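You operate a simulated robot arm through the tools that you are given. There is no shell and no other tool.

You are at the controls of a simulated robot arm. One attempt, no reset.

## Task
Dry the crumbs in the pan with the blue handle at 70 C.
Fine: hood shut before the green button; wait for the green lamp; dial off; hands off the hot plate.
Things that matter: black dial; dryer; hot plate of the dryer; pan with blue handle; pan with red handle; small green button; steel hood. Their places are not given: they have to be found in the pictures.

Only the result counts: the job must be done as asked and must still hold three seconds after the hand-in. Knocking over, shifting, dropping, spilling or breaking anything else fails it.

## Robot
A 6-joint arm with a two-finger parallel gripper, fixed in place. Base frame: the origin is at the foot of the arm, x ahead of it, y to its left, z up; the work surface is at about z = 860. Lengths are in mm, angles in degrees, forces in N, time in s.
Its first joint turns from -166.0 to 166.0 degrees. Payload 3.43 kg.
The TCP is the grasp point between the finger pads, 34 mm short of the fingertips. In the tool frame z runs along the fingers and y along their closing line. The gripper opens to 128 mm. The fingers are 24 mm wide and 12 mm thick; the gripper's body (48 by 130 mm) begins 96 mm behind the TCP.
Orientation is told as [roll, pitch, yaw] about the base's x, y, z axes, in that order, counted from this pose: with the fingers straight down and closing along the base's y, the tool's x points along the base's -x, its y along +y and its z along -z.

## Interface
- The arm moves only by the tool send_rows. Its argument "steps" is a list of rows, each a list of 7 numbers: the shift along the base's x, y, z in mm, then the turn, a rotation vector about the base's x, y, z in degrees, then the finger opening in mm, from 0 to 128. In form: [[dx, dy, dz, rx, ry, rz, fingers], ...]. A call has 1 to 20 rows; each row is the pose to reach, as a shift and turn from the pose commanded when the call began. A row lasts 0.2 s, in which the tool goes at most 50 mm and 8.6 degrees; a call with a longer step from one row to the next is refused whole, and so is a gripper value outside its range. Where a pose cannot be reached the arm comes as near as it can. A force on the tool above 40 N (or 10 N above the force at the start of the call, whichever is more), or a blocked arm, ends the call early, and 0.2 s more pass. Each finger travels about 153 mm/s and halts on what it meets, pressing with about 40 N; the grip force reading is that of the motor and also rises with nothing between the fingers. The clock runs only during rows and for 0.2 s after the last one: add rows that repeat a pose to give the fingers time. It gives the time, the measured TCP pose, the force on the tool (base axes), the opening and the grip force at its end, in the units of the frame above (readings bear some noise), with the torque about the TCP (base axes, N m) and any sound that the robot's microphone picked up.
- Cameras (640 x 400 px; columns grow to the right, rows downward): "scene" is fixed at [401.6, 649, 1446.9]; the picture's right is [-0.74, -0.67, 0.00], its down [-0.54, 0.60, -0.60] and it looks along [0.40, -0.44, -0.80] (base axes); focal length 308 px, centre (320, 200). "wrist" rides on the gripper at [76, -11, -160] in the tool frame; the picture's right is [0.15, 0.99, 0.00], its down [-0.88, 0.13, -0.46] and it looks along [-0.45, 0.07, 0.89] (tool axes); focal length 234 px, centre (320, 200).
- snapshot(camera): a new picture of that camera. It takes no simulated time.
- pixel_to_xyz(camera, pixels): for up to 12 pixels [column, row] of the newest picture of that camera ("zoom" is the newest enlarged one), the place [x, y, z] in the base frame of the surface seen there, good to about 3 mm. It takes no simulated time.
- close_up(camera, box): a new picture of the part [left, top, right, bottom] of that camera's present view, enlarged. It takes no simulated time.
- finish_job(): hands the job in; it is judged then, once.

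Leave the gripper open and the arm clear of the work at the hand-in unless told otherwise.

The tools are called by a JSON object that holds its "api" and its "payload". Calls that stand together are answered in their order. send_rows: Moves the arm, as the interface text tells. Its arguments: {"type":"object","properties":{"steps":{"type":"array","items":{"type":"array","items":{"type":"number"}}}},"required":["steps"]} The other tools are called the same way: snapshot (camera) takes a picture; pixel_to_xyz (camera, pixels) gives the place of the surface under pixels of a picture; close_up (camera, box) takes an enlarged picture of a part of a camera's view; finish_job () hands the job in.

At the start:

```text
clock: 0.0
ee_pos: [478.6, 293.2, 1123.9]
tcp_rot: [0.0, 0.0, 0.0]
wrist_force: [0.4, -0.4, 0.4]
moment: [-0.01, 0.0, 0.01]
grip_width: 128.1
grip_force: 0.0
```

scene: 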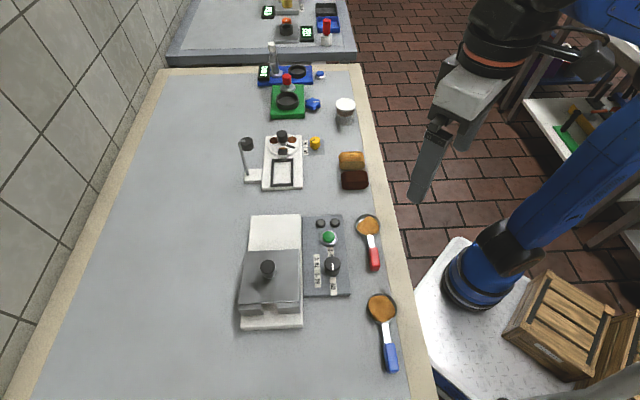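
wrist: 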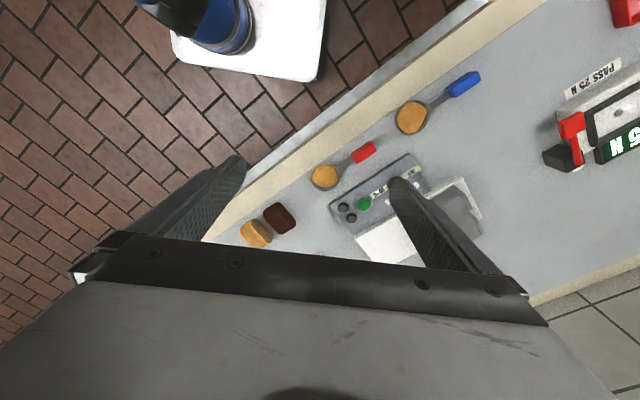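

I see the dryer around (285,270) in the scene view: a steel hood at (270,275), a control panel at (325,255) with a green button and black dial. The blue-handled pan is at (382,325) and the red-handled pan at (369,240). I'll take enlarged pictures first.

{"api": "close_up", "payload": {"camera": "scene", "box": [220, 200, 420, 380]}}

{"api": "close_up", "payload": {"camera": "wrist", "box": [300, 60, 500, 260]}}

```text
2.22 times, centred on (320, 290) of scene
```

zoom: 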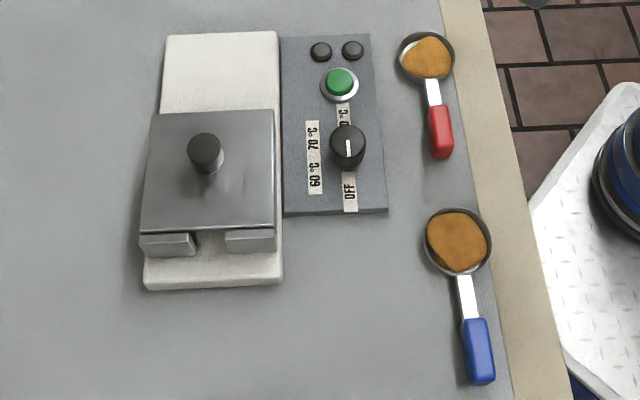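

```text
2.00 times, centred on (400, 160) of wrist
```

zoom: 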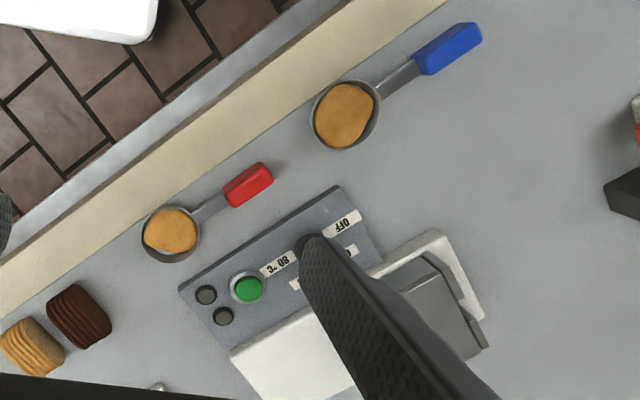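

Now tighter pictures of the dryer hood and panel to tell how the hood moves.

{"api": "close_up", "payload": {"camera": "scene", "box": [225, 205, 355, 335]}}

```text
3.08 times, centred on (290, 270) of scene
```

zoom: 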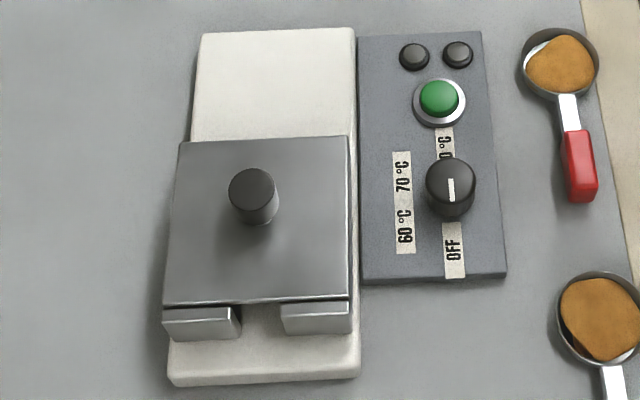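

Reading depths of points on the hood, base, dial, button and pans.

{"api": "pixel_to_xyz", "payload": {"camera": "zoom", "pixels": [[205, 35], [350, 35], [180, 145], [345, 140], [168, 300], [345, 295], [252, 185], [175, 375], [355, 370], [260, 320], [200, 330], [320, 325]]}}

{"api": "pixel_to_xyz", "payload": {"camera": "zoom", "pixels": [[440, 95], [450, 175], [452, 190], [365, 40], [475, 40], [368, 270], [500, 268], [415, 50], [458, 50], [405, 175], [405, 225], [455, 250]]}}

{"api": "pixel_to_xyz", "payload": {"camera": "scene", "pixels": [[381, 307], [367, 227], [369, 307], [395, 307], [381, 296], [381, 320], [386, 332], [389, 350], [391, 365], [385, 347], [395, 350], [374, 258]]}}

```text
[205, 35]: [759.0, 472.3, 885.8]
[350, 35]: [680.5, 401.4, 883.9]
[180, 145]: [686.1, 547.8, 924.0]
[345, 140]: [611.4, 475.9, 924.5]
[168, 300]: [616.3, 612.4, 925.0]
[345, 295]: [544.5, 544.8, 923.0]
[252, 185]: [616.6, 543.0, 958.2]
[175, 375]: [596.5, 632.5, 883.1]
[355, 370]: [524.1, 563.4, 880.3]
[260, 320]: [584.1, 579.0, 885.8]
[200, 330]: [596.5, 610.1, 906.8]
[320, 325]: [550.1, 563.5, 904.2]
```

```text
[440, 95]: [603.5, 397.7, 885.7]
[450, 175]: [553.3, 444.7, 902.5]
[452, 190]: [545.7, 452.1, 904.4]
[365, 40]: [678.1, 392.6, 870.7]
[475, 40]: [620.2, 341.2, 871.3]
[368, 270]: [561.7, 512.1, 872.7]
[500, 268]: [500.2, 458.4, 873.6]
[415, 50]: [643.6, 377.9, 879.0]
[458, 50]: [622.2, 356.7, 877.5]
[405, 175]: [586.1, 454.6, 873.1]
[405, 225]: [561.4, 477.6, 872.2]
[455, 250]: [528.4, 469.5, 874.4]
```

```text
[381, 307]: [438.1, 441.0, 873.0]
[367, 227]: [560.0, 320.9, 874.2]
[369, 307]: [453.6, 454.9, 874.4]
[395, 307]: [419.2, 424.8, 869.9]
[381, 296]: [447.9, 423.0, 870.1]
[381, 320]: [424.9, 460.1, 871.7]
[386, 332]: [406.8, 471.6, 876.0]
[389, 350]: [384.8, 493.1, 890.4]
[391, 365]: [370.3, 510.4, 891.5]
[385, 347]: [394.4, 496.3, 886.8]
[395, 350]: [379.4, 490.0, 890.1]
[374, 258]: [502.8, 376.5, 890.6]
```

The hood (top z≈924, knob top z≈958) sits over the middle/front part of the white base. Its front face has a notch for the pan handle. The blue pan lies about parallel to the dryer's long axis, roughly the (-0.70, 0.71) direction. The dial's mark looks like it points to OFF. Next I'll move high over the dryer, turning the tool by -46°, to look with the wrist camera.

{"api": "send_rows", "payload": {"steps": [[15, 44, 0, 0, 0, -7.67, 128], [30, 88, 0, 0, 0, -15.33, 128], [45, 132, 0, 0, 0, -23, 128], [60, 176, 0, 0, 0, -30.67, 128], [75, 220, 0, 0, 0, -38.33, 128], [90, 262, 0, 0, 0, -46, 128], [90, 262, 0, 0, 0, -46, 128]]}}

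```text
clock: 1.6
ee_pos: [566.4, 547.2, 1110.4]
tcp_rot: [0.4, 0.2, -46.0]
wrist_force: [-0.2, -0.3, -0.2]
moment: [0.01, -0.02, 0.0]
grip_width: 128.0
grip_force: 0.1
out of reach, approached as far as the arm can: row 6, 7
```

The arm reached its limit at that height, so I'm a little lower than commanded. Taking a wrist picture.

{"api": "snapshot", "payload": {"camera": "wrist"}}

{"api": "snapshot", "payload": {"camera": "scene"}}

```text
taken
```

wrist: 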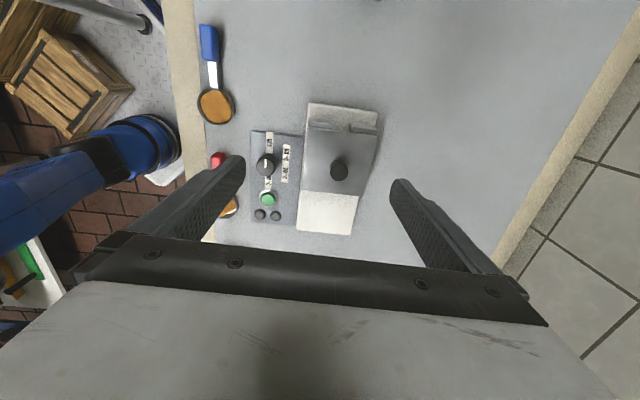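

```text
taken
```

scene: 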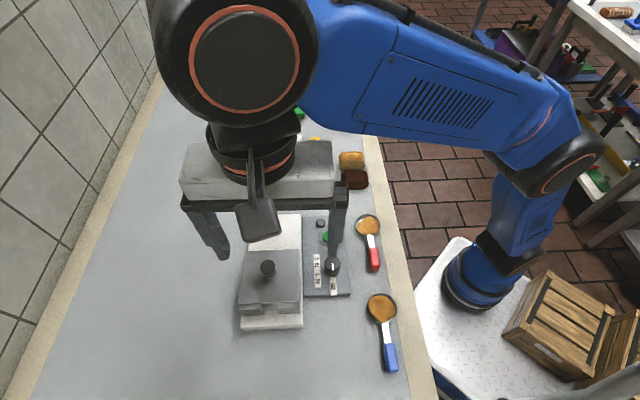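

The dryer is at about (320,170) in the wrist picture. Enlarging it, and the blue pan.

{"api": "close_up", "payload": {"camera": "wrist", "box": [240, 95, 390, 245]}}

{"api": "pixel_to_xyz", "payload": {"camera": "wrist", "pixels": [[339, 169], [310, 104], [377, 114], [298, 228], [349, 233], [307, 188], [357, 194], [252, 132], [301, 138], [251, 220], [295, 224], [265, 164]]}}

{"api": "pixel_to_xyz", "payload": {"camera": "wrist", "pixels": [[208, 40], [210, 57], [205, 28], [213, 75], [215, 105], [215, 92], [198, 106], [233, 106], [215, 123], [201, 40], [216, 40], [268, 199]]}}

```text
2.67 times, centred on (315, 170) of wrist
```

zoom: 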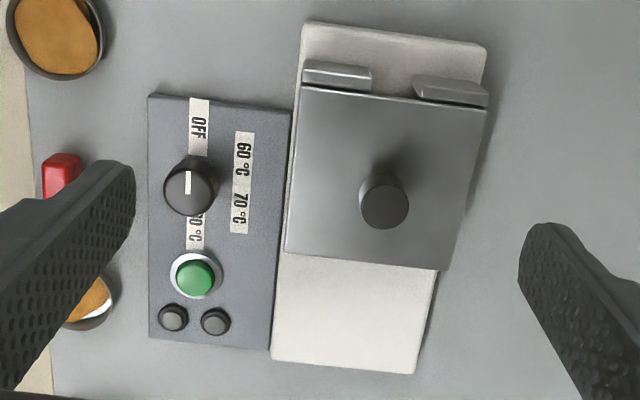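

```text
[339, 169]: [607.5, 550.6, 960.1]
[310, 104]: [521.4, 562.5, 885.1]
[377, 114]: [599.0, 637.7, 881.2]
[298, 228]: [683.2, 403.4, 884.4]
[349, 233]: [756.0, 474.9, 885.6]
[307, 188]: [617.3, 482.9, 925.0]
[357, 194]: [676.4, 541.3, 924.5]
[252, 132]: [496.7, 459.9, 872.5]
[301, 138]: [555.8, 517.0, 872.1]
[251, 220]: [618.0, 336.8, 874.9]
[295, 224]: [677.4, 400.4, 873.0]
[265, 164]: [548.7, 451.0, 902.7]
```

```text
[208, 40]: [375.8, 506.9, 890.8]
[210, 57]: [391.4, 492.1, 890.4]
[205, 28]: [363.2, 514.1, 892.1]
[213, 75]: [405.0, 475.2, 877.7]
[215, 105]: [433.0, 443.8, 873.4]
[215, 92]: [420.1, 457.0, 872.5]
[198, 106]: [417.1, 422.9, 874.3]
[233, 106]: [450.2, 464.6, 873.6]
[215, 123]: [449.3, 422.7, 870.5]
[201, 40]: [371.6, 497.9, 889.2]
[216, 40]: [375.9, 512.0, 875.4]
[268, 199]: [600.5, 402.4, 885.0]
```

The dial mark points at OFF. The knob sits at the centre of the hood. I'll read finer points on the knob top and edges, the dial top and the hood corners from the enlarged picture.

{"api": "pixel_to_xyz", "payload": {"camera": "zoom", "pixels": [[385, 206], [365, 206], [404, 206], [385, 190], [385, 224], [188, 192], [168, 192], [210, 192], [188, 210], [288, 248], [440, 266], [195, 277]]}}

{"api": "pixel_to_xyz", "payload": {"camera": "zoom", "pixels": [[335, 75], [448, 90], [392, 85], [304, 92], [484, 105], [172, 317], [216, 321], [240, 158], [238, 212], [198, 125], [196, 240], [390, 60]]}}

```text
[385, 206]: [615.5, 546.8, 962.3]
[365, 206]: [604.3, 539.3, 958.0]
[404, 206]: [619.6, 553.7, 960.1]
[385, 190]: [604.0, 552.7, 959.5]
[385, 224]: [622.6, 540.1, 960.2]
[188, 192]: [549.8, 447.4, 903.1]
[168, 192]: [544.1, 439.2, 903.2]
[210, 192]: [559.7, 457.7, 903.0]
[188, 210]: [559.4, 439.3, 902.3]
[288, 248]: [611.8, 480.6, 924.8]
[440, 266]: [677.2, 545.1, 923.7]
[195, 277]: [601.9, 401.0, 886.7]
```

```text
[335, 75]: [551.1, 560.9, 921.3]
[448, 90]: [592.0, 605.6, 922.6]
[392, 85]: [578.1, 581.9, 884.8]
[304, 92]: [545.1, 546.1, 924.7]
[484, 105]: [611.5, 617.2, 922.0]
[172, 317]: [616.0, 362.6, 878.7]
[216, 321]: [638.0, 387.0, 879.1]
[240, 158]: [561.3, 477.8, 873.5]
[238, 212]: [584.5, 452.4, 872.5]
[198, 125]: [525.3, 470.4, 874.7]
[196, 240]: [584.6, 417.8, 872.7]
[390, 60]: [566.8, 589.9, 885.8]
```

Knob centre ≈ (612.5, 546.5), top z≈960, Ø≈25. Dial centre ≈ (551, 448), top z≈903. Button ≈ (602, 401). I'll come down above the knob with the fingers part open and check my position.

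{"api": "send_rows", "payload": {"steps": [[15, -3, -35, 0, 0, 0, 110], [30, -6, -70, 0, 0, 0, 90], [44, -9, -95, 0, 0, 0, 70], [44, -9, -95, 0, 0, 0, 70]]}}

```text
clock: 2.6
ee_pos: [609.7, 541.0, 1015.9]
tcp_rot: [0.1, 0.0, -46.1]
wrist_force: [-0.4, -0.3, 0.4]
moment: [-0.05, 0.0, -0.01]
grip_width: 70.0
grip_force: 0.1
```

I'm above the knob. Checking the wrist picture for alignment.

{"api": "snapshot", "payload": {"camera": "wrist"}}

{"api": "send_rows", "payload": {"steps": [[0, 0, 0, 0, 0, 0, 70]]}}

```text
taken
```

wrist: 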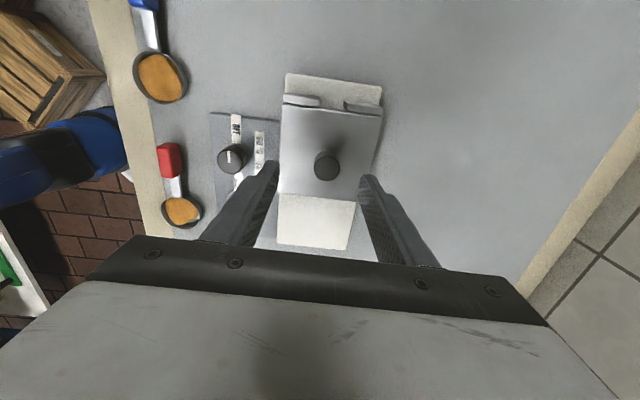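

```text
clock: 3.0
ee_pos: [609.8, 540.9, 1015.8]
tcp_rot: [0.0, -0.1, -46.0]
wrist_force: [-0.7, 0.3, 0.3]
moment: [0.02, 0.0, 0.03]
grip_width: 69.9
grip_force: 0.1
```

Position is steady. The knob is at (327,165), between the fingers. Descending around the knob to TCP z≈967 (tips ≈933, above the hood top at 924).

{"api": "send_rows", "payload": {"steps": [[2.7, 5.6, -15, 0, 0, 0, 70], [2.7, 5.6, -35, 0, 0, 0, 70], [2.7, 5.6, -48.5, 0, 0, 0, 70], [2.7, 5.6, -48.5, 0, 0, 0, 70]]}}

```text
clock: 4.0
ee_pos: [611.9, 545.4, 968.0]
tcp_rot: [0.0, 0.1, -46.0]
wrist_force: [0.1, -0.4, 0.2]
moment: [-0.01, -0.01, 0.02]
grip_width: 70.1
grip_force: 0.0
```

Fingers are around the knob with no contact. Closing on it.

{"api": "send_rows", "payload": {"steps": [[0, 0, 0, 0, 0, 0, 45], [0, 0, 0, 0, 0, 0, 20], [0, 0, 0, 0, 0, 0, 15], [0, 0, 0, 0, 0, 0, 15]]}}

{"api": "close_up", "payload": {"camera": "scene", "box": [200, 180, 360, 340]}}

```text
clock: 5.0
ee_pos: [613.2, 546.3, 968.1]
tcp_rot: [0.1, 0.0, -46.0]
wrist_force: [16.0, 17.0, 7.8]
moment: [0.35, -0.26, 0.0]
grip_width: 25.4
grip_force: 45.3
```

```text
2.50 times, centred on (280, 260) of scene
```

zoom: 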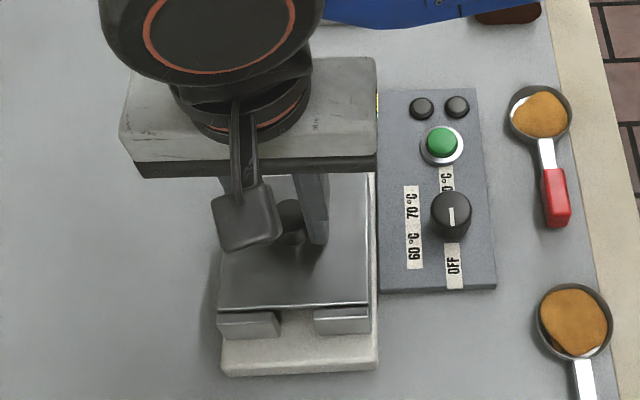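

Knob gripped (25.4 mm), with a side load of ~23 N toward +x,+y from a slight off-centre. I'll relieve it with a small shift.

{"api": "send_rows", "payload": {"steps": [[1.2, 1.3, 0, 0, 0, 0, 15], [1.2, 1.3, 0, 0, 0, 0, 15]]}}

```text
clock: 5.6
ee_pos: [612.3, 545.6, 968.7]
tcp_rot: [-0.2, 0.0, -45.9]
wrist_force: [-0.2, 0.3, 5.1]
moment: [0.04, 0.09, -0.03]
grip_width: 25.4
grip_force: 45.2
```

Side load gone. Now trying a small slide of 8 mm toward the free back of the base (+x,-y).

{"api": "send_rows", "payload": {"steps": [[1.4, -1.4, 0, 0, 0, 0, 15], [2.8, -2.8, 0, 0, 0, 0, 15], [4.2, -4.2, 0, 0, 0, 0, 15], [5.6, -5.7, 0, 0, 0, 0, 15]]}}

```text
clock: 6.6
ee_pos: [618.4, 541.3, 967.7]
tcp_rot: [0.1, 0.0, -45.9]
wrist_force: [-8.5, -3.5, 4.9]
moment: [0.02, 0.23, -0.03]
grip_width: 25.5
grip_force: 45.2
```

The TCP moved ~7 mm with only ~9 N. Checking in the pictures that the hood really followed.

{"api": "close_up", "payload": {"camera": "scene", "box": [200, 180, 360, 340]}}

{"api": "snapshot", "payload": {"camera": "wrist"}}

```text
2.50 times, centred on (280, 260) of scene
```

zoom: 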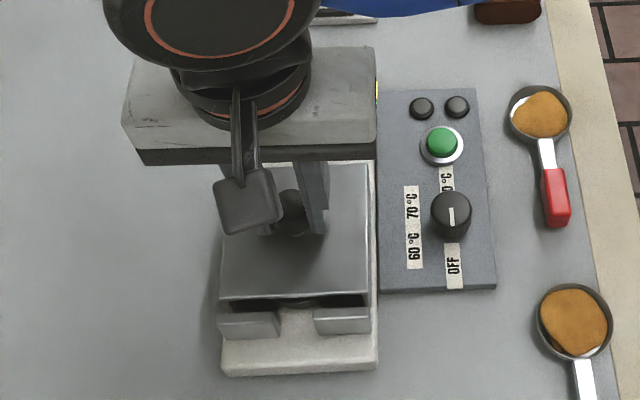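

```text
taken
```

wrist: 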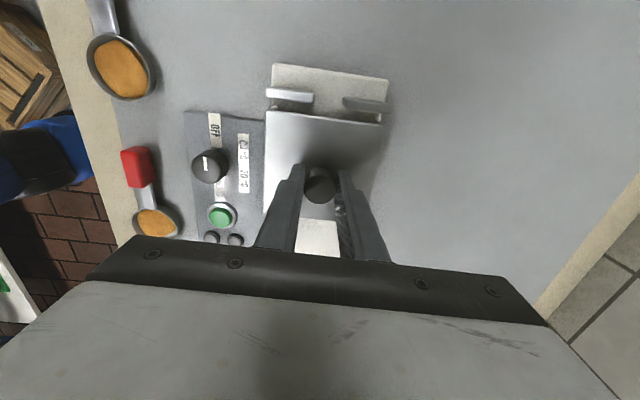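

The lid slides back along the base, and a dark plate shows at the notch while the front blocks stay put. I'll keep sliding in steps, with a small sideways correction for the 8 N lateral load.

{"api": "send_rows", "payload": {"steps": [[2.3, -3.5, 0, 0, 0, 0, 15], [5.1, -6.4, 0, 0, 0, 0, 15], [7.9, -9.2, 0, 0, 0, 0, 15], [10.7, -12.0, 0, 0, 0, 0, 15], [13.5, -14.9, 0, 0, 0, 0, 15]]}}

```text
clock: 7.8
ee_pos: [633.5, 527.5, 968.2]
tcp_rot: [0.0, 0.0, -46.1]
wrist_force: [0.4, 1.0, 3.7]
moment: [-0.04, -0.01, -0.13]
grip_width: 25.6
grip_force: 45.0
```

Load near zero, and the slide runs freely. Continuing another 40 mm.

{"api": "send_rows", "payload": {"steps": [[3.5, -3.55, 0, 0, 0, 0, 15], [7.0, -7.1, 0, 0, 0, 0, 15], [10.5, -10.65, 0, 0, 0, 0, 15], [14, -14.2, 0, 0, 0, 0, 15], [17.5, -17.75, 0, 0, 0, 0, 15], [21, -21.3, 0, 0, 0, 0, 15], [24.5, -24.85, 0, 0, 0, 0, 15], [28, -28.4, 0, 0, 0, 0, 15]]}}

```text
clock: 9.8
ee_pos: [662.1, 497.5, 968.0]
tcp_rot: [0.2, 0.0, -46.0]
wrist_force: [7.0, 7.7, 0.9]
moment: [0.09, 0.16, 0.09]
grip_width: 25.8
grip_force: 45.2
stopped in row 8: the force on the tool passed its limit at 41 N (the readings are from after the stop); the commanded pose is now the measured one
```

Stopped at 41 N after ~69 mm of slide, which is probably the end stop. Looking.

{"api": "close_up", "payload": {"camera": "scene", "box": [200, 180, 360, 340]}}

{"api": "snapshot", "payload": {"camera": "wrist"}}

```text
2.50 times, centred on (280, 260) of scene
```

zoom: 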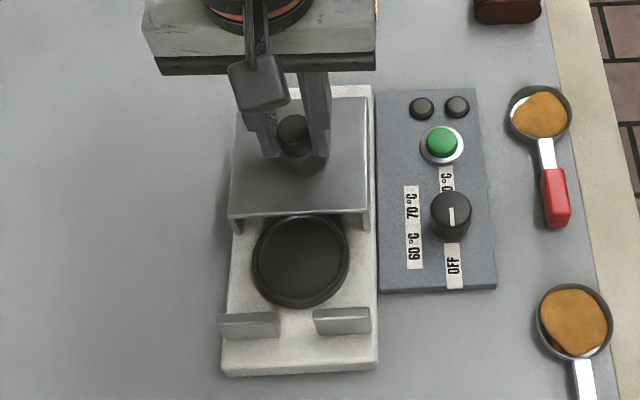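

```text
taken
```

wrist: 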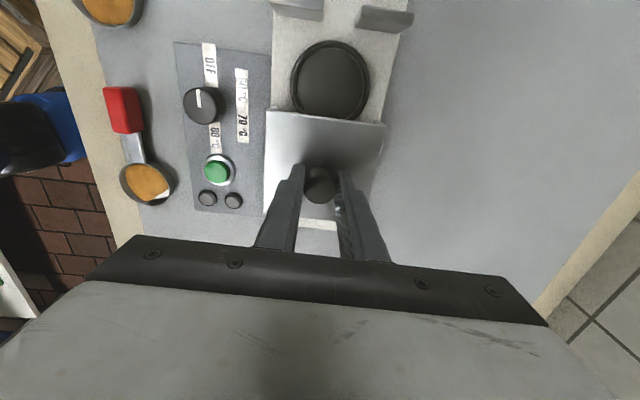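

The hood now clears the round black hot plate entirely. I'll test with a tiny further push (plus lateral relief) whether this is the end stop.

{"api": "send_rows", "payload": {"steps": [[0.5, 0.5, 0, 0, 0, 0, 15], [1.4, -0.4, 0, 0, 0, 0, 15], [2.3, -1.3, 0, 0, 0, 0, 15]]}}

```text
clock: 10.6
ee_pos: [663.7, 496.8, 967.9]
tcp_rot: [0.1, 0.0, -45.9]
wrist_force: [-0.9, 0.5, -6.2]
moment: [-0.03, 0.01, -0.04]
grip_width: 25.7
grip_force: 44.6
```

Hardly any resistance, so it isn't the end stop. Pushing on carefully.

{"api": "send_rows", "payload": {"steps": [[1.8, -1.8, 0, 0, 0, 0, 15], [3.6, -3.6, 0, 0, 0, 0, 15], [5.4, -5.4, 0, 0, 0, 0, 15], [7.2, -7.2, 0, 0, 0, 0, 15], [9, -9, 0, 0, 0, 0, 15]]}}

```text
clock: 11.8
ee_pos: [672.0, 487.7, 967.7]
tcp_rot: [0.1, 0.0, -45.9]
wrist_force: [-2.2, -1.4, -6.0]
moment: [-0.12, 0.17, 0.02]
grip_width: 25.4
grip_force: 45.2
```

Slid ~83 mm, which leaves plenty of room around the plate. Releasing the knob and lifting straight up.

{"api": "send_rows", "payload": {"steps": [[0, 0, 0, 0, 0, 0, 40], [0, 0, 0, 0, 0, 0, 65], [0, 0, 0, 0, 0, 0, 65], [0, 0, 20, 0, 0, 0, 65], [0, 0, 50, 0, 0, 0, 65]]}}

{"api": "snapshot", "payload": {"camera": "wrist"}}

{"api": "close_up", "payload": {"camera": "scene", "box": [200, 180, 360, 340]}}

```text
clock: 13.0
ee_pos: [672.3, 488.1, 1018.7]
tcp_rot: [0.1, 0.1, -46.0]
wrist_force: [-0.4, 0.3, 0.0]
moment: [-0.01, 0.01, -0.02]
grip_width: 64.9
grip_force: 0.1
```

```text
taken
```

wrist: 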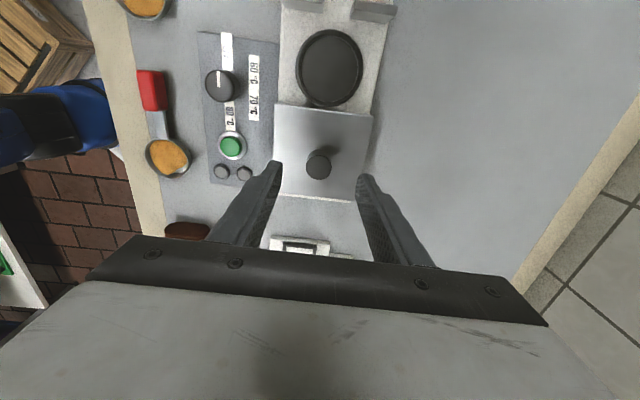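

```text
2.50 times, centred on (280, 260) of scene
```

zoom: 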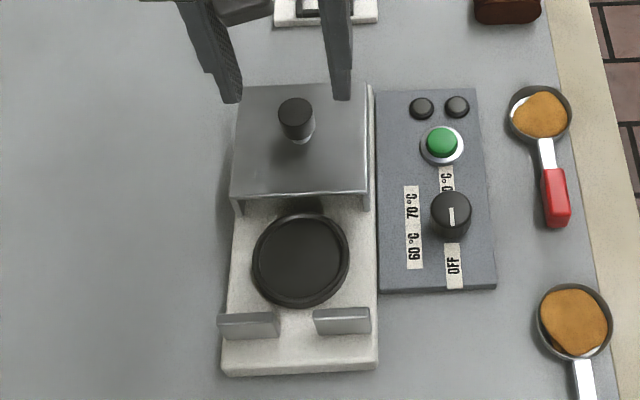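

The hood is open and stayed put. Measuring the hot plate and the front blocks, plus the gap between them for the handle.

{"api": "pixel_to_xyz", "payload": {"camera": "zoom", "pixels": [[300, 258], [256, 262], [345, 255], [300, 218], [300, 300], [280, 315], [312, 312], [222, 320], [368, 312], [295, 120], [312, 258], [288, 258]]}}

{"api": "close_up", "payload": {"camera": "scene", "box": [340, 270, 440, 390]}}

```text
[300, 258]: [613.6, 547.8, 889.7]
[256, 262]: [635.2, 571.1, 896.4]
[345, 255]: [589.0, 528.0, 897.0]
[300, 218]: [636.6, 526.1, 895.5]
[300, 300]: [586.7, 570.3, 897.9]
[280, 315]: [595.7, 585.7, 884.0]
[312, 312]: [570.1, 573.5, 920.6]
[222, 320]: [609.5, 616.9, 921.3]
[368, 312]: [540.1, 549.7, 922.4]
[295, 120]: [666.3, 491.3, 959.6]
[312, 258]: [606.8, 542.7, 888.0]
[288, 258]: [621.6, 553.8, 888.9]
```

```text
3.33 times, centred on (390, 330) of scene
```

zoom: 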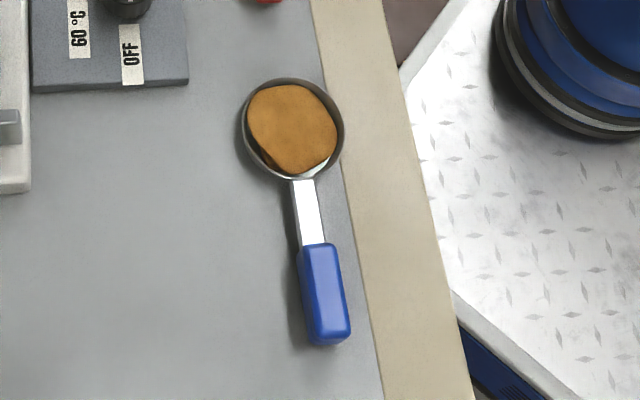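

Hot plate centre ≈ (612.5, 548.5), floor z≈889, raised rim z≈897. The blocks leave a ~32 mm gap for the handle. Now measuring the blue pan's handle precisely.

{"api": "pixel_to_xyz", "payload": {"camera": "zoom", "pixels": [[316, 250], [328, 338], [322, 293], [312, 293], [334, 293], [300, 190], [310, 235], [292, 130], [293, 82], [293, 172], [247, 130], [340, 130]]}}

{"api": "pixel_to_xyz", "payload": {"camera": "zoom", "pixels": [[270, 293], [302, 255], [306, 280], [312, 320], [330, 250], [344, 300], [350, 325], [280, 180], [300, 165], [265, 160], [300, 340], [290, 200]]}}

```text
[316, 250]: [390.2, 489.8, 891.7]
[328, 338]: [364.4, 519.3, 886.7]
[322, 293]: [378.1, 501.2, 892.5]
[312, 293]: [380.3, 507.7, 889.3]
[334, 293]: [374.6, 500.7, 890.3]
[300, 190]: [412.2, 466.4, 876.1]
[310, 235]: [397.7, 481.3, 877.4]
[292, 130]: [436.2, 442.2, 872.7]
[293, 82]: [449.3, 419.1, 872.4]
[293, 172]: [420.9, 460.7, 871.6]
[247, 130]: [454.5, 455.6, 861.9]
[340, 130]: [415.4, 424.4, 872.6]
```

```text
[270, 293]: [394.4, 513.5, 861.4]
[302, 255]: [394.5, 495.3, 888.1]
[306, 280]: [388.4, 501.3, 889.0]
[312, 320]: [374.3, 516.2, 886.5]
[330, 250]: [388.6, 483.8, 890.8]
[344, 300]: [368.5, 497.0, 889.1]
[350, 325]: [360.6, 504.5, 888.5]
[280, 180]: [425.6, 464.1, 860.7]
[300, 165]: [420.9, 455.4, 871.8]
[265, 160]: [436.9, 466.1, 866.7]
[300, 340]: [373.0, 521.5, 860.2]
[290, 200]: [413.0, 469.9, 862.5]
```

Pan: bowl centre ≈ (435.5, 440.5), handle axis at ≈132.3°, blue grip from 67 to 106 mm out from the bowl centre, top z≈891, about 14 mm wide. I'll grasp at ~84 mm out, (379, 502.6), yaw -47.7. First I travel there at height.

{"api": "send_rows", "payload": {"steps": [[-42, 2, 0, 0, 0, -0.5, 65], [-84, 4, 0, 0, 0, -1, 65], [-126, 6, 0, 0, 0, -1.7, 65], [-168, 8, 0, 0, 0, -1.7, 60], [-210, 10, 0, 0, 0, -1.7, 55], [-252, 12, 0, 0, 0, -1.7, 50], [-293.3, 14.5, 0, 0, 0, -1.7, 50], [-293.3, 14.5, -45, 0, 0, -1.7, 50], [-293.3, 14.5, -60, 0, 0, -1.7, 50], [-293.3, 14.5, -60, 0, 0, -1.7, 50]]}}

{"api": "snapshot", "payload": {"camera": "wrist"}}

{"api": "close_up", "payload": {"camera": "scene", "box": [320, 260, 460, 400]}}

```text
clock: 15.2
ee_pos: [379.8, 501.6, 956.8]
tcp_rot: [0.2, 0.0, -47.7]
wrist_force: [-0.4, 0.8, 0.2]
moment: [0.01, 0.02, -0.02]
grip_width: 49.8
grip_force: 0.1
```

```text
taken
```

wrist: 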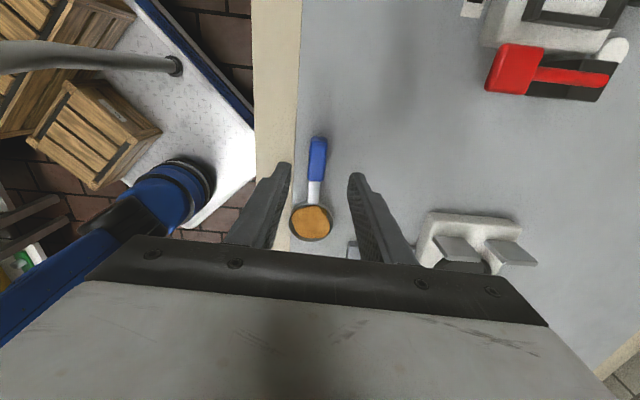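

```text
2.86 times, centred on (390, 330) of scene
```

zoom: 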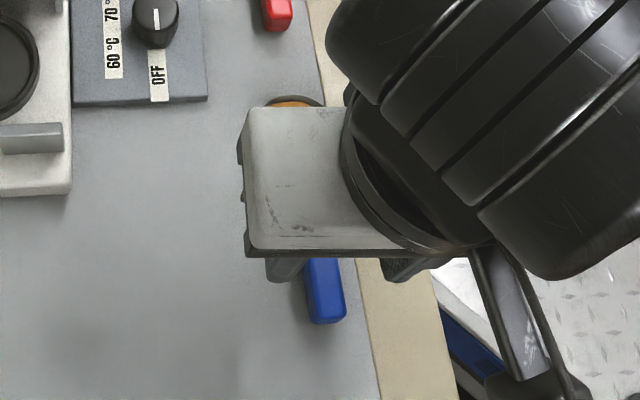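

The blue handle at (317,160) lies midway between the fingertips. Cross-checking the handle positions from this closer view.

{"api": "pixel_to_xyz", "payload": {"camera": "wrist", "pixels": [[318, 142], [317, 176], [316, 160], [309, 160], [324, 160], [315, 190], [311, 221], [311, 205], [311, 238], [291, 221], [331, 221]]}}

{"api": "close_up", "payload": {"camera": "wrist", "box": [260, 120, 380, 260]}}

```text
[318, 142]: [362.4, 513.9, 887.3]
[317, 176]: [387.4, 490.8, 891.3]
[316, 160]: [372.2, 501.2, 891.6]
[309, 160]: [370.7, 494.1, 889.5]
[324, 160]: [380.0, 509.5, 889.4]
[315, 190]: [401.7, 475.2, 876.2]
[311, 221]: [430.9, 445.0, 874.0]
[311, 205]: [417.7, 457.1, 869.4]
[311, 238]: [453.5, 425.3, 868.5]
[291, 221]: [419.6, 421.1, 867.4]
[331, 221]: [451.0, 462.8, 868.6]
```

```text
2.86 times, centred on (320, 190) of wrist
```

zoom: 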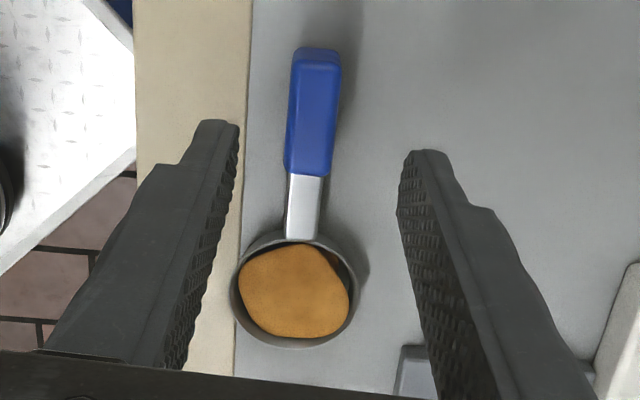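

Both views together put the handle axis at ≈133.8° and the grasp point at ≈ (377.4, 501.6). Fine-tuning and descending to TCP z≈898 (tips ≈4 mm above the table).

{"api": "send_rows", "payload": {"steps": [[-2.2, 0, -15, 0, 0, 1.2, 50], [-2.2, 0, -35, 0, 0, 1.2, 50], [-2.2, 0, -50, 0, 0, 1.2, 50], [-2.2, 0, -59, 0, 0, 1.2, 50], [-2.2, 0, -59, 0, 0, 1.2, 50]]}}

{"api": "snapshot", "payload": {"camera": "wrist"}}

```text
clock: 16.4
ee_pos: [375.6, 501.9, 898.3]
tcp_rot: [0.3, -0.1, -46.5]
wrist_force: [0.5, -0.7, 0.6]
moment: [-0.02, 0.02, 0.01]
grip_width: 50.2
grip_force: 0.0
```

```text
taken
```

wrist: 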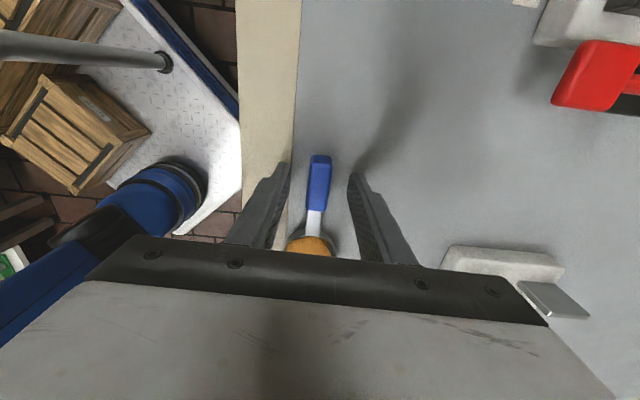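

Fingers straddle the blue handle with no contact. Closing slowly, in small steps, to avoid jerking the pan.

{"api": "send_rows", "payload": {"steps": [[0, 0, 0, 0, 0, 0, 40], [0, 0, 0, 0, 0, 0, 30], [0, 0, 0, 0, 0, 0, 24], [0, 0, 0, 0, 0, 0, 20], [0, 0, 0, 0, 0, 0, 17], [0, 0, 0, 0, 0, 0, 14], [0, 0, 0, 0, 0, 0, 11], [0, 0, 0, 0, 0, 0, 8], [0, 0, 0, 0, 0, 0, 8]]}}

{"api": "snapshot", "payload": {"camera": "wrist"}}

{"api": "close_up", "payload": {"camera": "scene", "box": [320, 260, 460, 400]}}

```text
clock: 18.4
ee_pos: [375.5, 502.5, 899.2]
tcp_rot: [0.1, 0.1, -46.5]
wrist_force: [0.6, 0.5, 1.1]
moment: [-0.08, -0.05, -0.01]
grip_width: 17.0
grip_force: 40.4
```

```text
taken
```

wrist: 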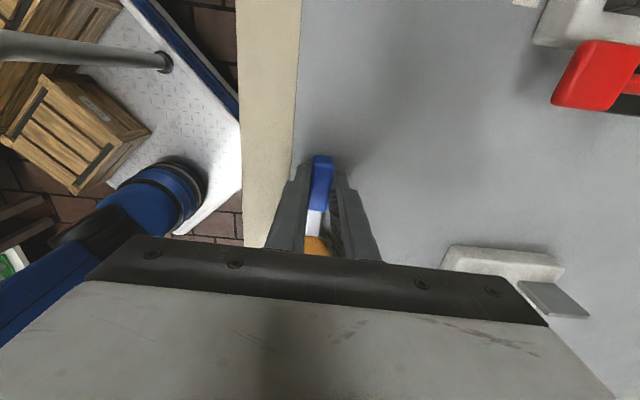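

```text
2.86 times, centred on (390, 330) of scene
```

zoom: 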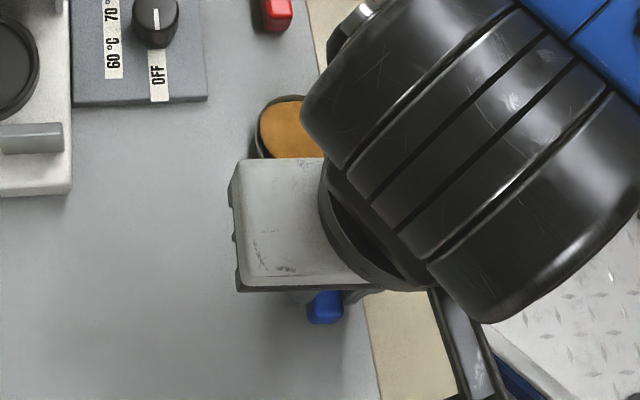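

Handle gripped (17 mm). Lifting gently.

{"api": "send_rows", "payload": {"steps": [[0, 0, 2, 0, 0, 0, 8], [0, 0, 5, 0, 0, 0, 8], [0, 0, 10, 0, 0, 0, 8], [0, 0, 18, 0, 0, 0, 8], [0, 0, 26, 0, 0, 0, 8], [0, 0, 30, 0, 0, 0, 8], [0, 0, 30, 0, 0, 0, 8]]}}

{"api": "close_up", "payload": {"camera": "scene", "box": [320, 260, 460, 400]}}

{"api": "close_up", "payload": {"camera": "wrist", "box": [240, 130, 400, 270]}}

```text
clock: 20.0
ee_pos: [377.4, 502.5, 928.2]
tcp_rot: [0.2, 0.0, -46.5]
wrist_force: [0.6, 0.0, -0.6]
moment: [0.03, 0.07, 0.01]
grip_width: 17.2
grip_force: 40.5
```

```text
2.86 times, centred on (390, 330) of scene
```

zoom: 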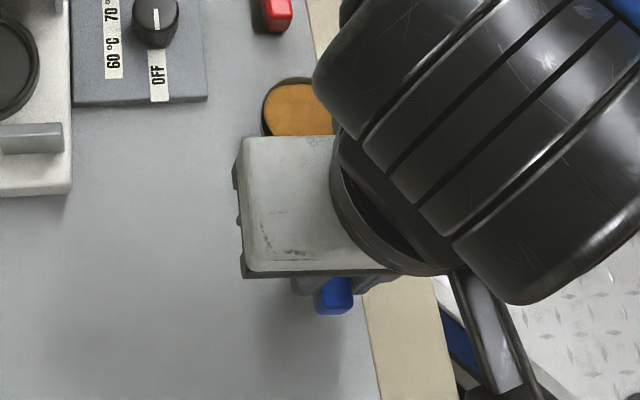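

```text
2.86 times, centred on (320, 200) of wrist
```

zoom: 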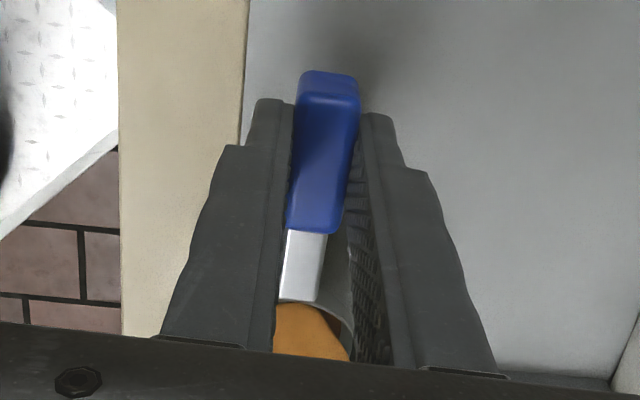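

The pan is lifting with the gripper. Checking its level: handle top and crumb surface heights.

{"api": "pixel_to_xyz", "payload": {"camera": "zoom", "pixels": [[330, 95], [325, 150], [322, 210], [305, 260], [308, 290], [310, 325], [315, 345]]}}

{"api": "snapshot", "payload": {"camera": "scene"}}

{"api": "pixel_to_xyz", "payload": {"camera": "scene", "pixels": [[380, 291], [386, 305], [395, 298], [393, 303], [390, 364], [394, 360]]}}

```text
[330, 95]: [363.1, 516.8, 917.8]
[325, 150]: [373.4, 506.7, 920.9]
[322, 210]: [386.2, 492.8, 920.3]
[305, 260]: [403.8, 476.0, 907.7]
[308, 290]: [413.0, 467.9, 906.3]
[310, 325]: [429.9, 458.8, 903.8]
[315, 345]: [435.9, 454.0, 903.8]
```

```text
taken
```

scene: 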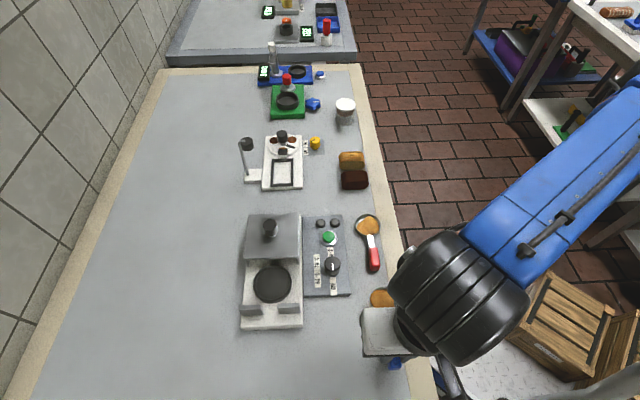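

```text
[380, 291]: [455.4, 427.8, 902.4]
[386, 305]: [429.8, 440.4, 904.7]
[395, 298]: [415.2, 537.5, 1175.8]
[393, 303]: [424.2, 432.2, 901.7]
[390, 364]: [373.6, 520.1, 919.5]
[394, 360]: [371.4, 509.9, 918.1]
```

The pan is level and held firmly. Raising it by 45 mm more and carrying it gently over to the front of the dryer, with the bowl above the hot plate.

{"api": "send_rows", "payload": {"steps": [[0, 0, 10, 0, 0, 0, 8], [0, 0, 22, 0, 0, 0, 8], [0, 0, 34, 0, 0, 0, 8], [0, 0, 45, 0, 0, 0, 8], [8, 5, 45, 0, 0, 0, 8], [22, 13, 45, 0, 0, 0, 8], [38, 23, 45, 0, 0, 0, 8], [54, 33, 45, 0, 0, 0, 8], [70, 43, 45, 0, 0, 0, 8], [86, 52, 45, 0, 0, 0, 8], [102, 62, 45, 0, 0, 0, 8], [118, 72, 45, 0, 0, 0, 8], [134, 82, 45, 0, 0, 0, 8], [150, 91, 45, 0, 0, 0, 8], [162, 98, 45, 0, 0, 0, 8], [171, 104, 45, 0, 0, 0, 8], [175.3, 106.5, 45, 0, 0, 0, 8], [175.3, 106.5, 45, 0, 0, 0, 8]]}}

{"api": "snapshot", "payload": {"camera": "scene"}}

{"api": "snapshot", "payload": {"camera": "wrist"}}

```text
clock: 23.8
ee_pos: [551.6, 609.4, 974.2]
tcp_rot: [0.1, 0.0, -46.6]
wrist_force: [1.1, -0.1, 0.0]
moment: [0.02, 0.05, 0.01]
grip_width: 17.2
grip_force: 39.8
```

```text
taken
```

scene: 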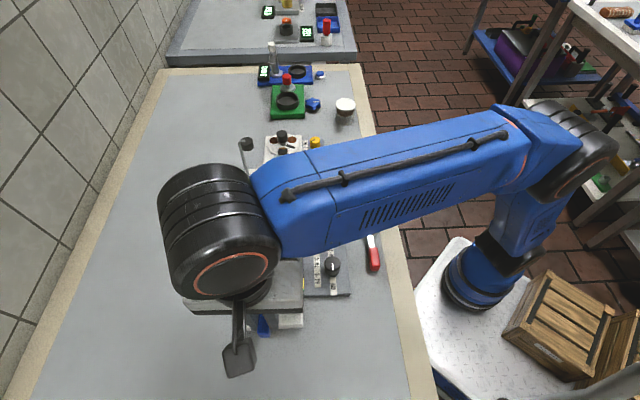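

```text
taken
```

wrist: 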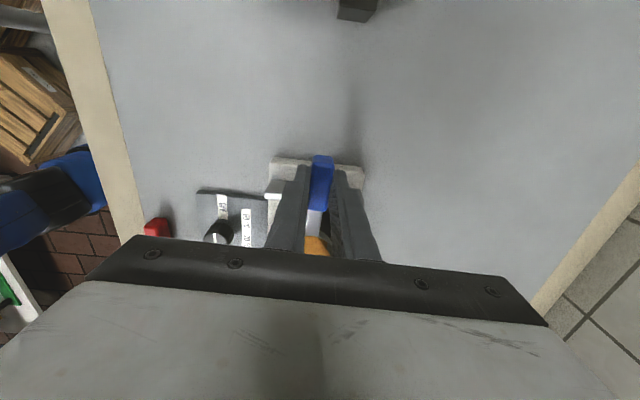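

The arm hides the dryer from the scene camera. The wrist view shows the handle at (320,170) and the bowl's near edge at (317,245). Enlarging and measuring the handle axis.

{"api": "close_up", "payload": {"camera": "wrist", "box": [250, 140, 390, 260]}}

{"api": "pixel_to_xyz", "payload": {"camera": "zoom", "pixels": [[328, 60], [324, 100], [318, 180], [308, 240], [300, 300], [320, 340], [300, 325], [335, 300], [310, 345], [330, 350], [300, 345], [320, 325]]}}

```text
3.33 times, centred on (320, 200) of wrist
```

zoom: 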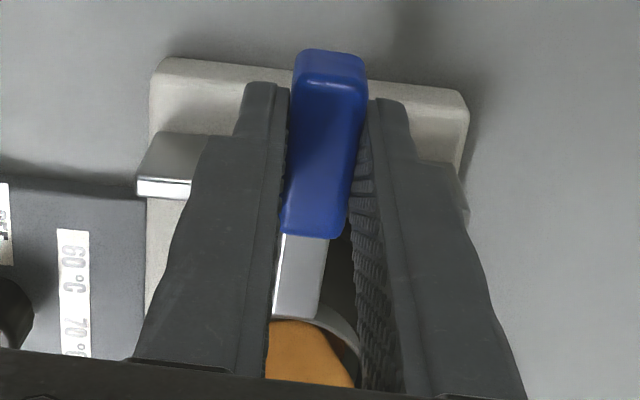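

```text
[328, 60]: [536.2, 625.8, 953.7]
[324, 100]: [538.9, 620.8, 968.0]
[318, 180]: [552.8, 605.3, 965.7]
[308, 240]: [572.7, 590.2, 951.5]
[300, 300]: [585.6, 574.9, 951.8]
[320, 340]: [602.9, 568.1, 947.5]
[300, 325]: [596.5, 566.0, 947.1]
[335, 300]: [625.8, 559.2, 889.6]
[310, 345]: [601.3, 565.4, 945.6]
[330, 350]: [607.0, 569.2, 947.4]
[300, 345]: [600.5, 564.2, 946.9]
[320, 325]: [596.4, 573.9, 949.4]
```

The bowl centre works out at about (612, 549.5), practically over the plate centre (612, 548.5). I'll lower in stages and check again just above the plate rim.

{"api": "send_rows", "payload": {"steps": [[0, 0, -8, 0, 0, 0, 8], [0, 0, -16, 0, 0, 0, 8], [0, 0, -24, 0, 0, 0, 8], [0, 0, -30, 0, 0, 0, 8], [0, 0, -30, 0, 0, 0, 8]]}}

{"api": "close_up", "payload": {"camera": "wrist", "box": [250, 150, 390, 260]}}

{"api": "snapshot", "payload": {"camera": "scene"}}

```text
clock: 25.0
ee_pos: [552.2, 608.1, 944.4]
tcp_rot: [0.1, -0.1, -46.4]
wrist_force: [0.7, 0.7, -1.3]
moment: [0.03, 0.02, -0.03]
grip_width: 16.8
grip_force: 40.2
```

```text
3.64 times, centred on (320, 205) of wrist
```

zoom: 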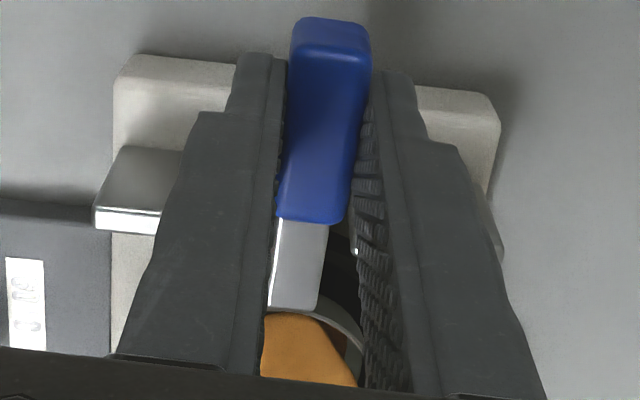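

```text
taken
```

scene: 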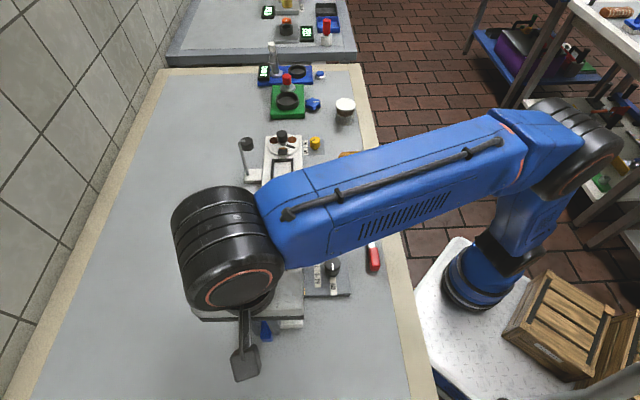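

Now ~905 under the pan. Sampling the dark area between neck and right finger, the bowl's near rim, and the neck.

{"api": "pixel_to_xyz", "payload": {"camera": "zoom", "pixels": [[345, 285], [340, 265], [350, 305], [353, 248], [338, 240], [300, 250], [290, 300], [292, 309], [340, 320], [355, 345], [320, 150], [325, 60]]}}

{"api": "close_up", "payload": {"camera": "wrist", "box": [300, 205, 350, 255]}}

```text
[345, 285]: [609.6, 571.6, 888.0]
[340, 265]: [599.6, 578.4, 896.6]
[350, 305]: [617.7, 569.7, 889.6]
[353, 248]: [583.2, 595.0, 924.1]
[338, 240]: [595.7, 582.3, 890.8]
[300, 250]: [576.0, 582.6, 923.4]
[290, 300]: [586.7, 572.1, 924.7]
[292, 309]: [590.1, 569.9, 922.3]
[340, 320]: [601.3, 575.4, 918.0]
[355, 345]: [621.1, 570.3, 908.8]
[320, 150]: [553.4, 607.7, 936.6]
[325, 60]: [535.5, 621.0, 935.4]
```

```text
8.00 times, centred on (325, 230) of wrist
```

zoom: 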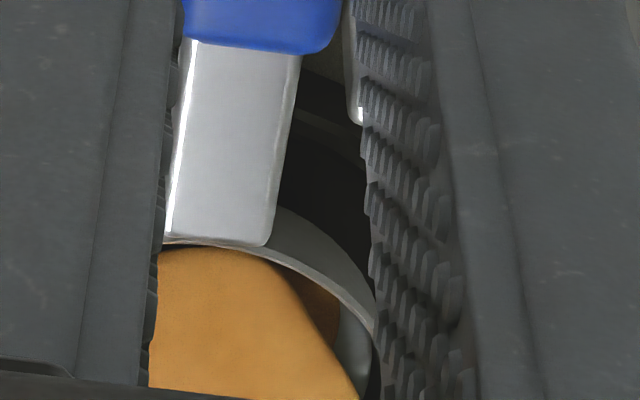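

The rim of the plate measures r≈32 (raised to 897, floor ≈889), the bowl r≈27.7. Best estimate says the bowl should go ~2 mm further back. Shifting (1.3, -1.5) and lowering to just inside the rim, watching force.

{"api": "send_rows", "payload": {"steps": [[1.3, -1.5, 0, 0, 0, 0, 8], [1.3, -1.5, -4, 0, 0, 0, 8], [1.3, -1.5, -8, 0, 0, 0, 8], [1.3, -1.5, -11, 0, 0, 0, 8], [1.3, -1.5, -11, 0, 0, 0, 8]]}}

{"api": "close_up", "payload": {"camera": "wrist", "box": [300, 205, 350, 255]}}

```text
clock: 26.2
ee_pos: [551.7, 606.7, 931.5]
tcp_rot: [0.1, 0.0, -46.5]
wrist_force: [-0.7, -0.3, -0.5]
moment: [0.05, 0.03, 0.0]
grip_width: 17.0
grip_force: 40.2
```

```text
8.00 times, centred on (325, 230) of wrist
```

zoom: 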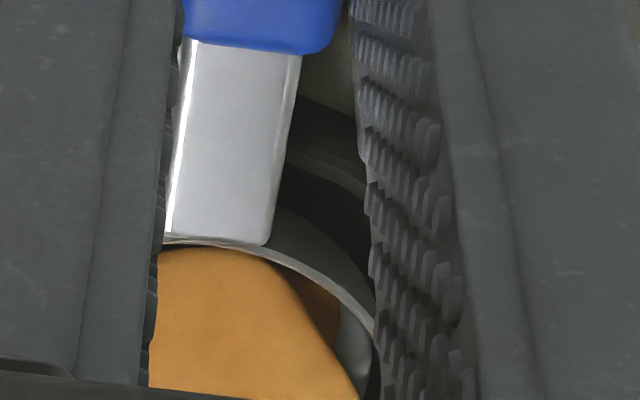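

No contact force with the pan bottom at ≈893, below the rim level of 897, and the rim arc is visible clear of the bowl. Lowering in 1 mm steps until contact.

{"api": "send_rows", "payload": {"steps": [[0, 0, -1, 0, 0, 0, 8], [0, 0, -2, 0, 0, 0, 8], [0, 0, -3, 0, 0, 0, 8], [0, 0, -3, 0, 0, 0, 8]]}}

```text
clock: 27.2
ee_pos: [553.2, 606.6, 930.3]
tcp_rot: [0.2, 0.0, -46.5]
wrist_force: [-0.1, 0.0, -0.5]
moment: [0.05, 0.04, 0.01]
grip_width: 17.0
grip_force: 39.8
```

Still free (command z≈930, pan bottom ≈891). Continuing in small steps.

{"api": "send_rows", "payload": {"steps": [[0, 0, -1, 0, 0, 0, 8], [0, 0, -2, 0, 0, 0, 8], [0, 0, -2, 0, 0, 0, 8]]}}

```text
clock: 28.0
ee_pos: [554.1, 607.3, 927.9]
tcp_rot: [0.0, 0.0, -46.5]
wrist_force: [0.8, 0.6, -1.0]
moment: [0.0, -0.02, -0.02]
grip_width: 17.1
grip_force: 40.3
```

{"api": "send_rows", "payload": {"steps": [[0, 0, -0.7, 0, 0, 0, 8], [0, 0, -1.4, 0, 0, 0, 8], [0, 0, -1.4, 0, 0, 0, 8]]}}

{"api": "close_up", "payload": {"camera": "wrist", "box": [300, 205, 350, 255]}}

```text
clock: 28.8
ee_pos: [552.3, 607.0, 927.9]
tcp_rot: [0.1, 0.0, -46.5]
wrist_force: [3.9, 0.6, 14.8]
moment: [-0.88, -0.76, 0.23]
grip_width: 16.9
grip_force: 39.9
```

```text
8.00 times, centred on (325, 230) of wrist
```

zoom: 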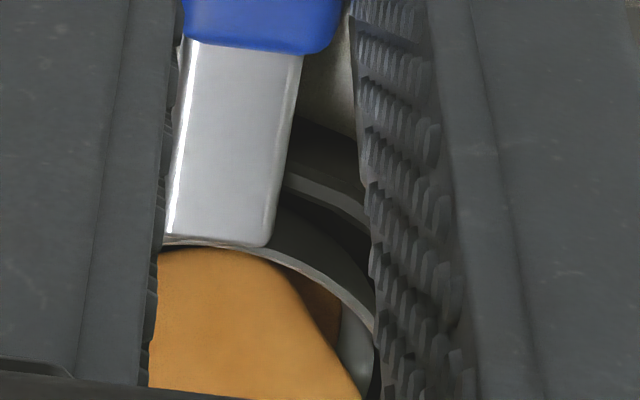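

Contact: 15 N up, with the torque matching the bowl resting on the plate at 85 mm. Relieving ~1 mm, then opening slowly.

{"api": "send_rows", "payload": {"steps": [[0, 0, 0.6, 0, 0, 0, 8], [0, 0, 1.0, 0, 0, 0, 8], [0, 0, 1.0, 0, 0, 0, 14], [0, 0, 1.0, 0, 0, 0, 18], [0, 0, 1.0, 0, 0, 0, 22], [0, 0, 1.0, 0, 0, 0, 28], [0, 0, 1.0, 0, 0, 0, 36], [0, 0, 1.0, 0, 0, 0, 36]]}}

{"api": "close_up", "payload": {"camera": "wrist", "box": [250, 150, 390, 260]}}

```text
clock: 30.6
ee_pos: [553.0, 606.6, 927.0]
tcp_rot: [0.1, 0.0, -46.5]
wrist_force: [0.0, -0.3, 0.2]
moment: [0.03, 0.02, 0.0]
grip_width: 36.0
grip_force: 0.1
```

```text
3.64 times, centred on (320, 205) of wrist
```

zoom: 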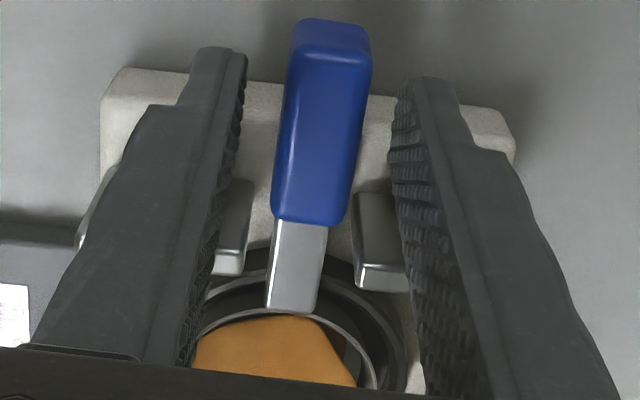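

The pan rests inside the plate rim with the handle in the gap between the blocks. Raising the gripper straight up.

{"api": "send_rows", "payload": {"steps": [[0, 0, 10, 0, 0, 0, 40], [0, 0, 30, 0, 0, 0, 40], [0, 0, 60, 0, 0, 0, 40], [0, 0, 90, 0, 0, 0, 40], [0, 0, 90, 0, 0, 0, 40]]}}

{"api": "snapshot", "payload": {"camera": "wrist"}}

```text
clock: 31.8
ee_pos: [552.9, 607.1, 1017.2]
tcp_rot: [0.1, 0.0, -46.4]
wrist_force: [-0.1, 0.3, 0.6]
moment: [0.0, 0.01, 0.01]
grip_width: 40.1
grip_force: 0.0
```

```text
taken
```

wrist: 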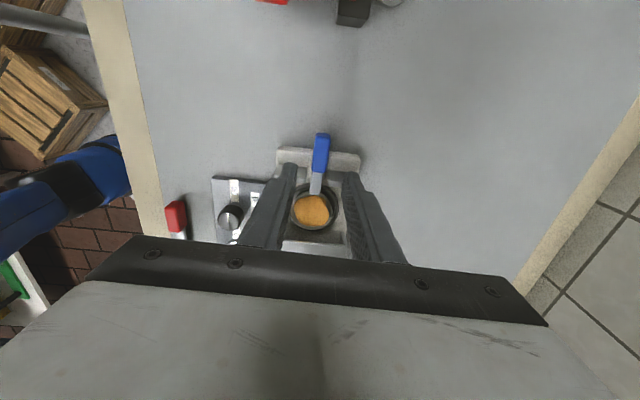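

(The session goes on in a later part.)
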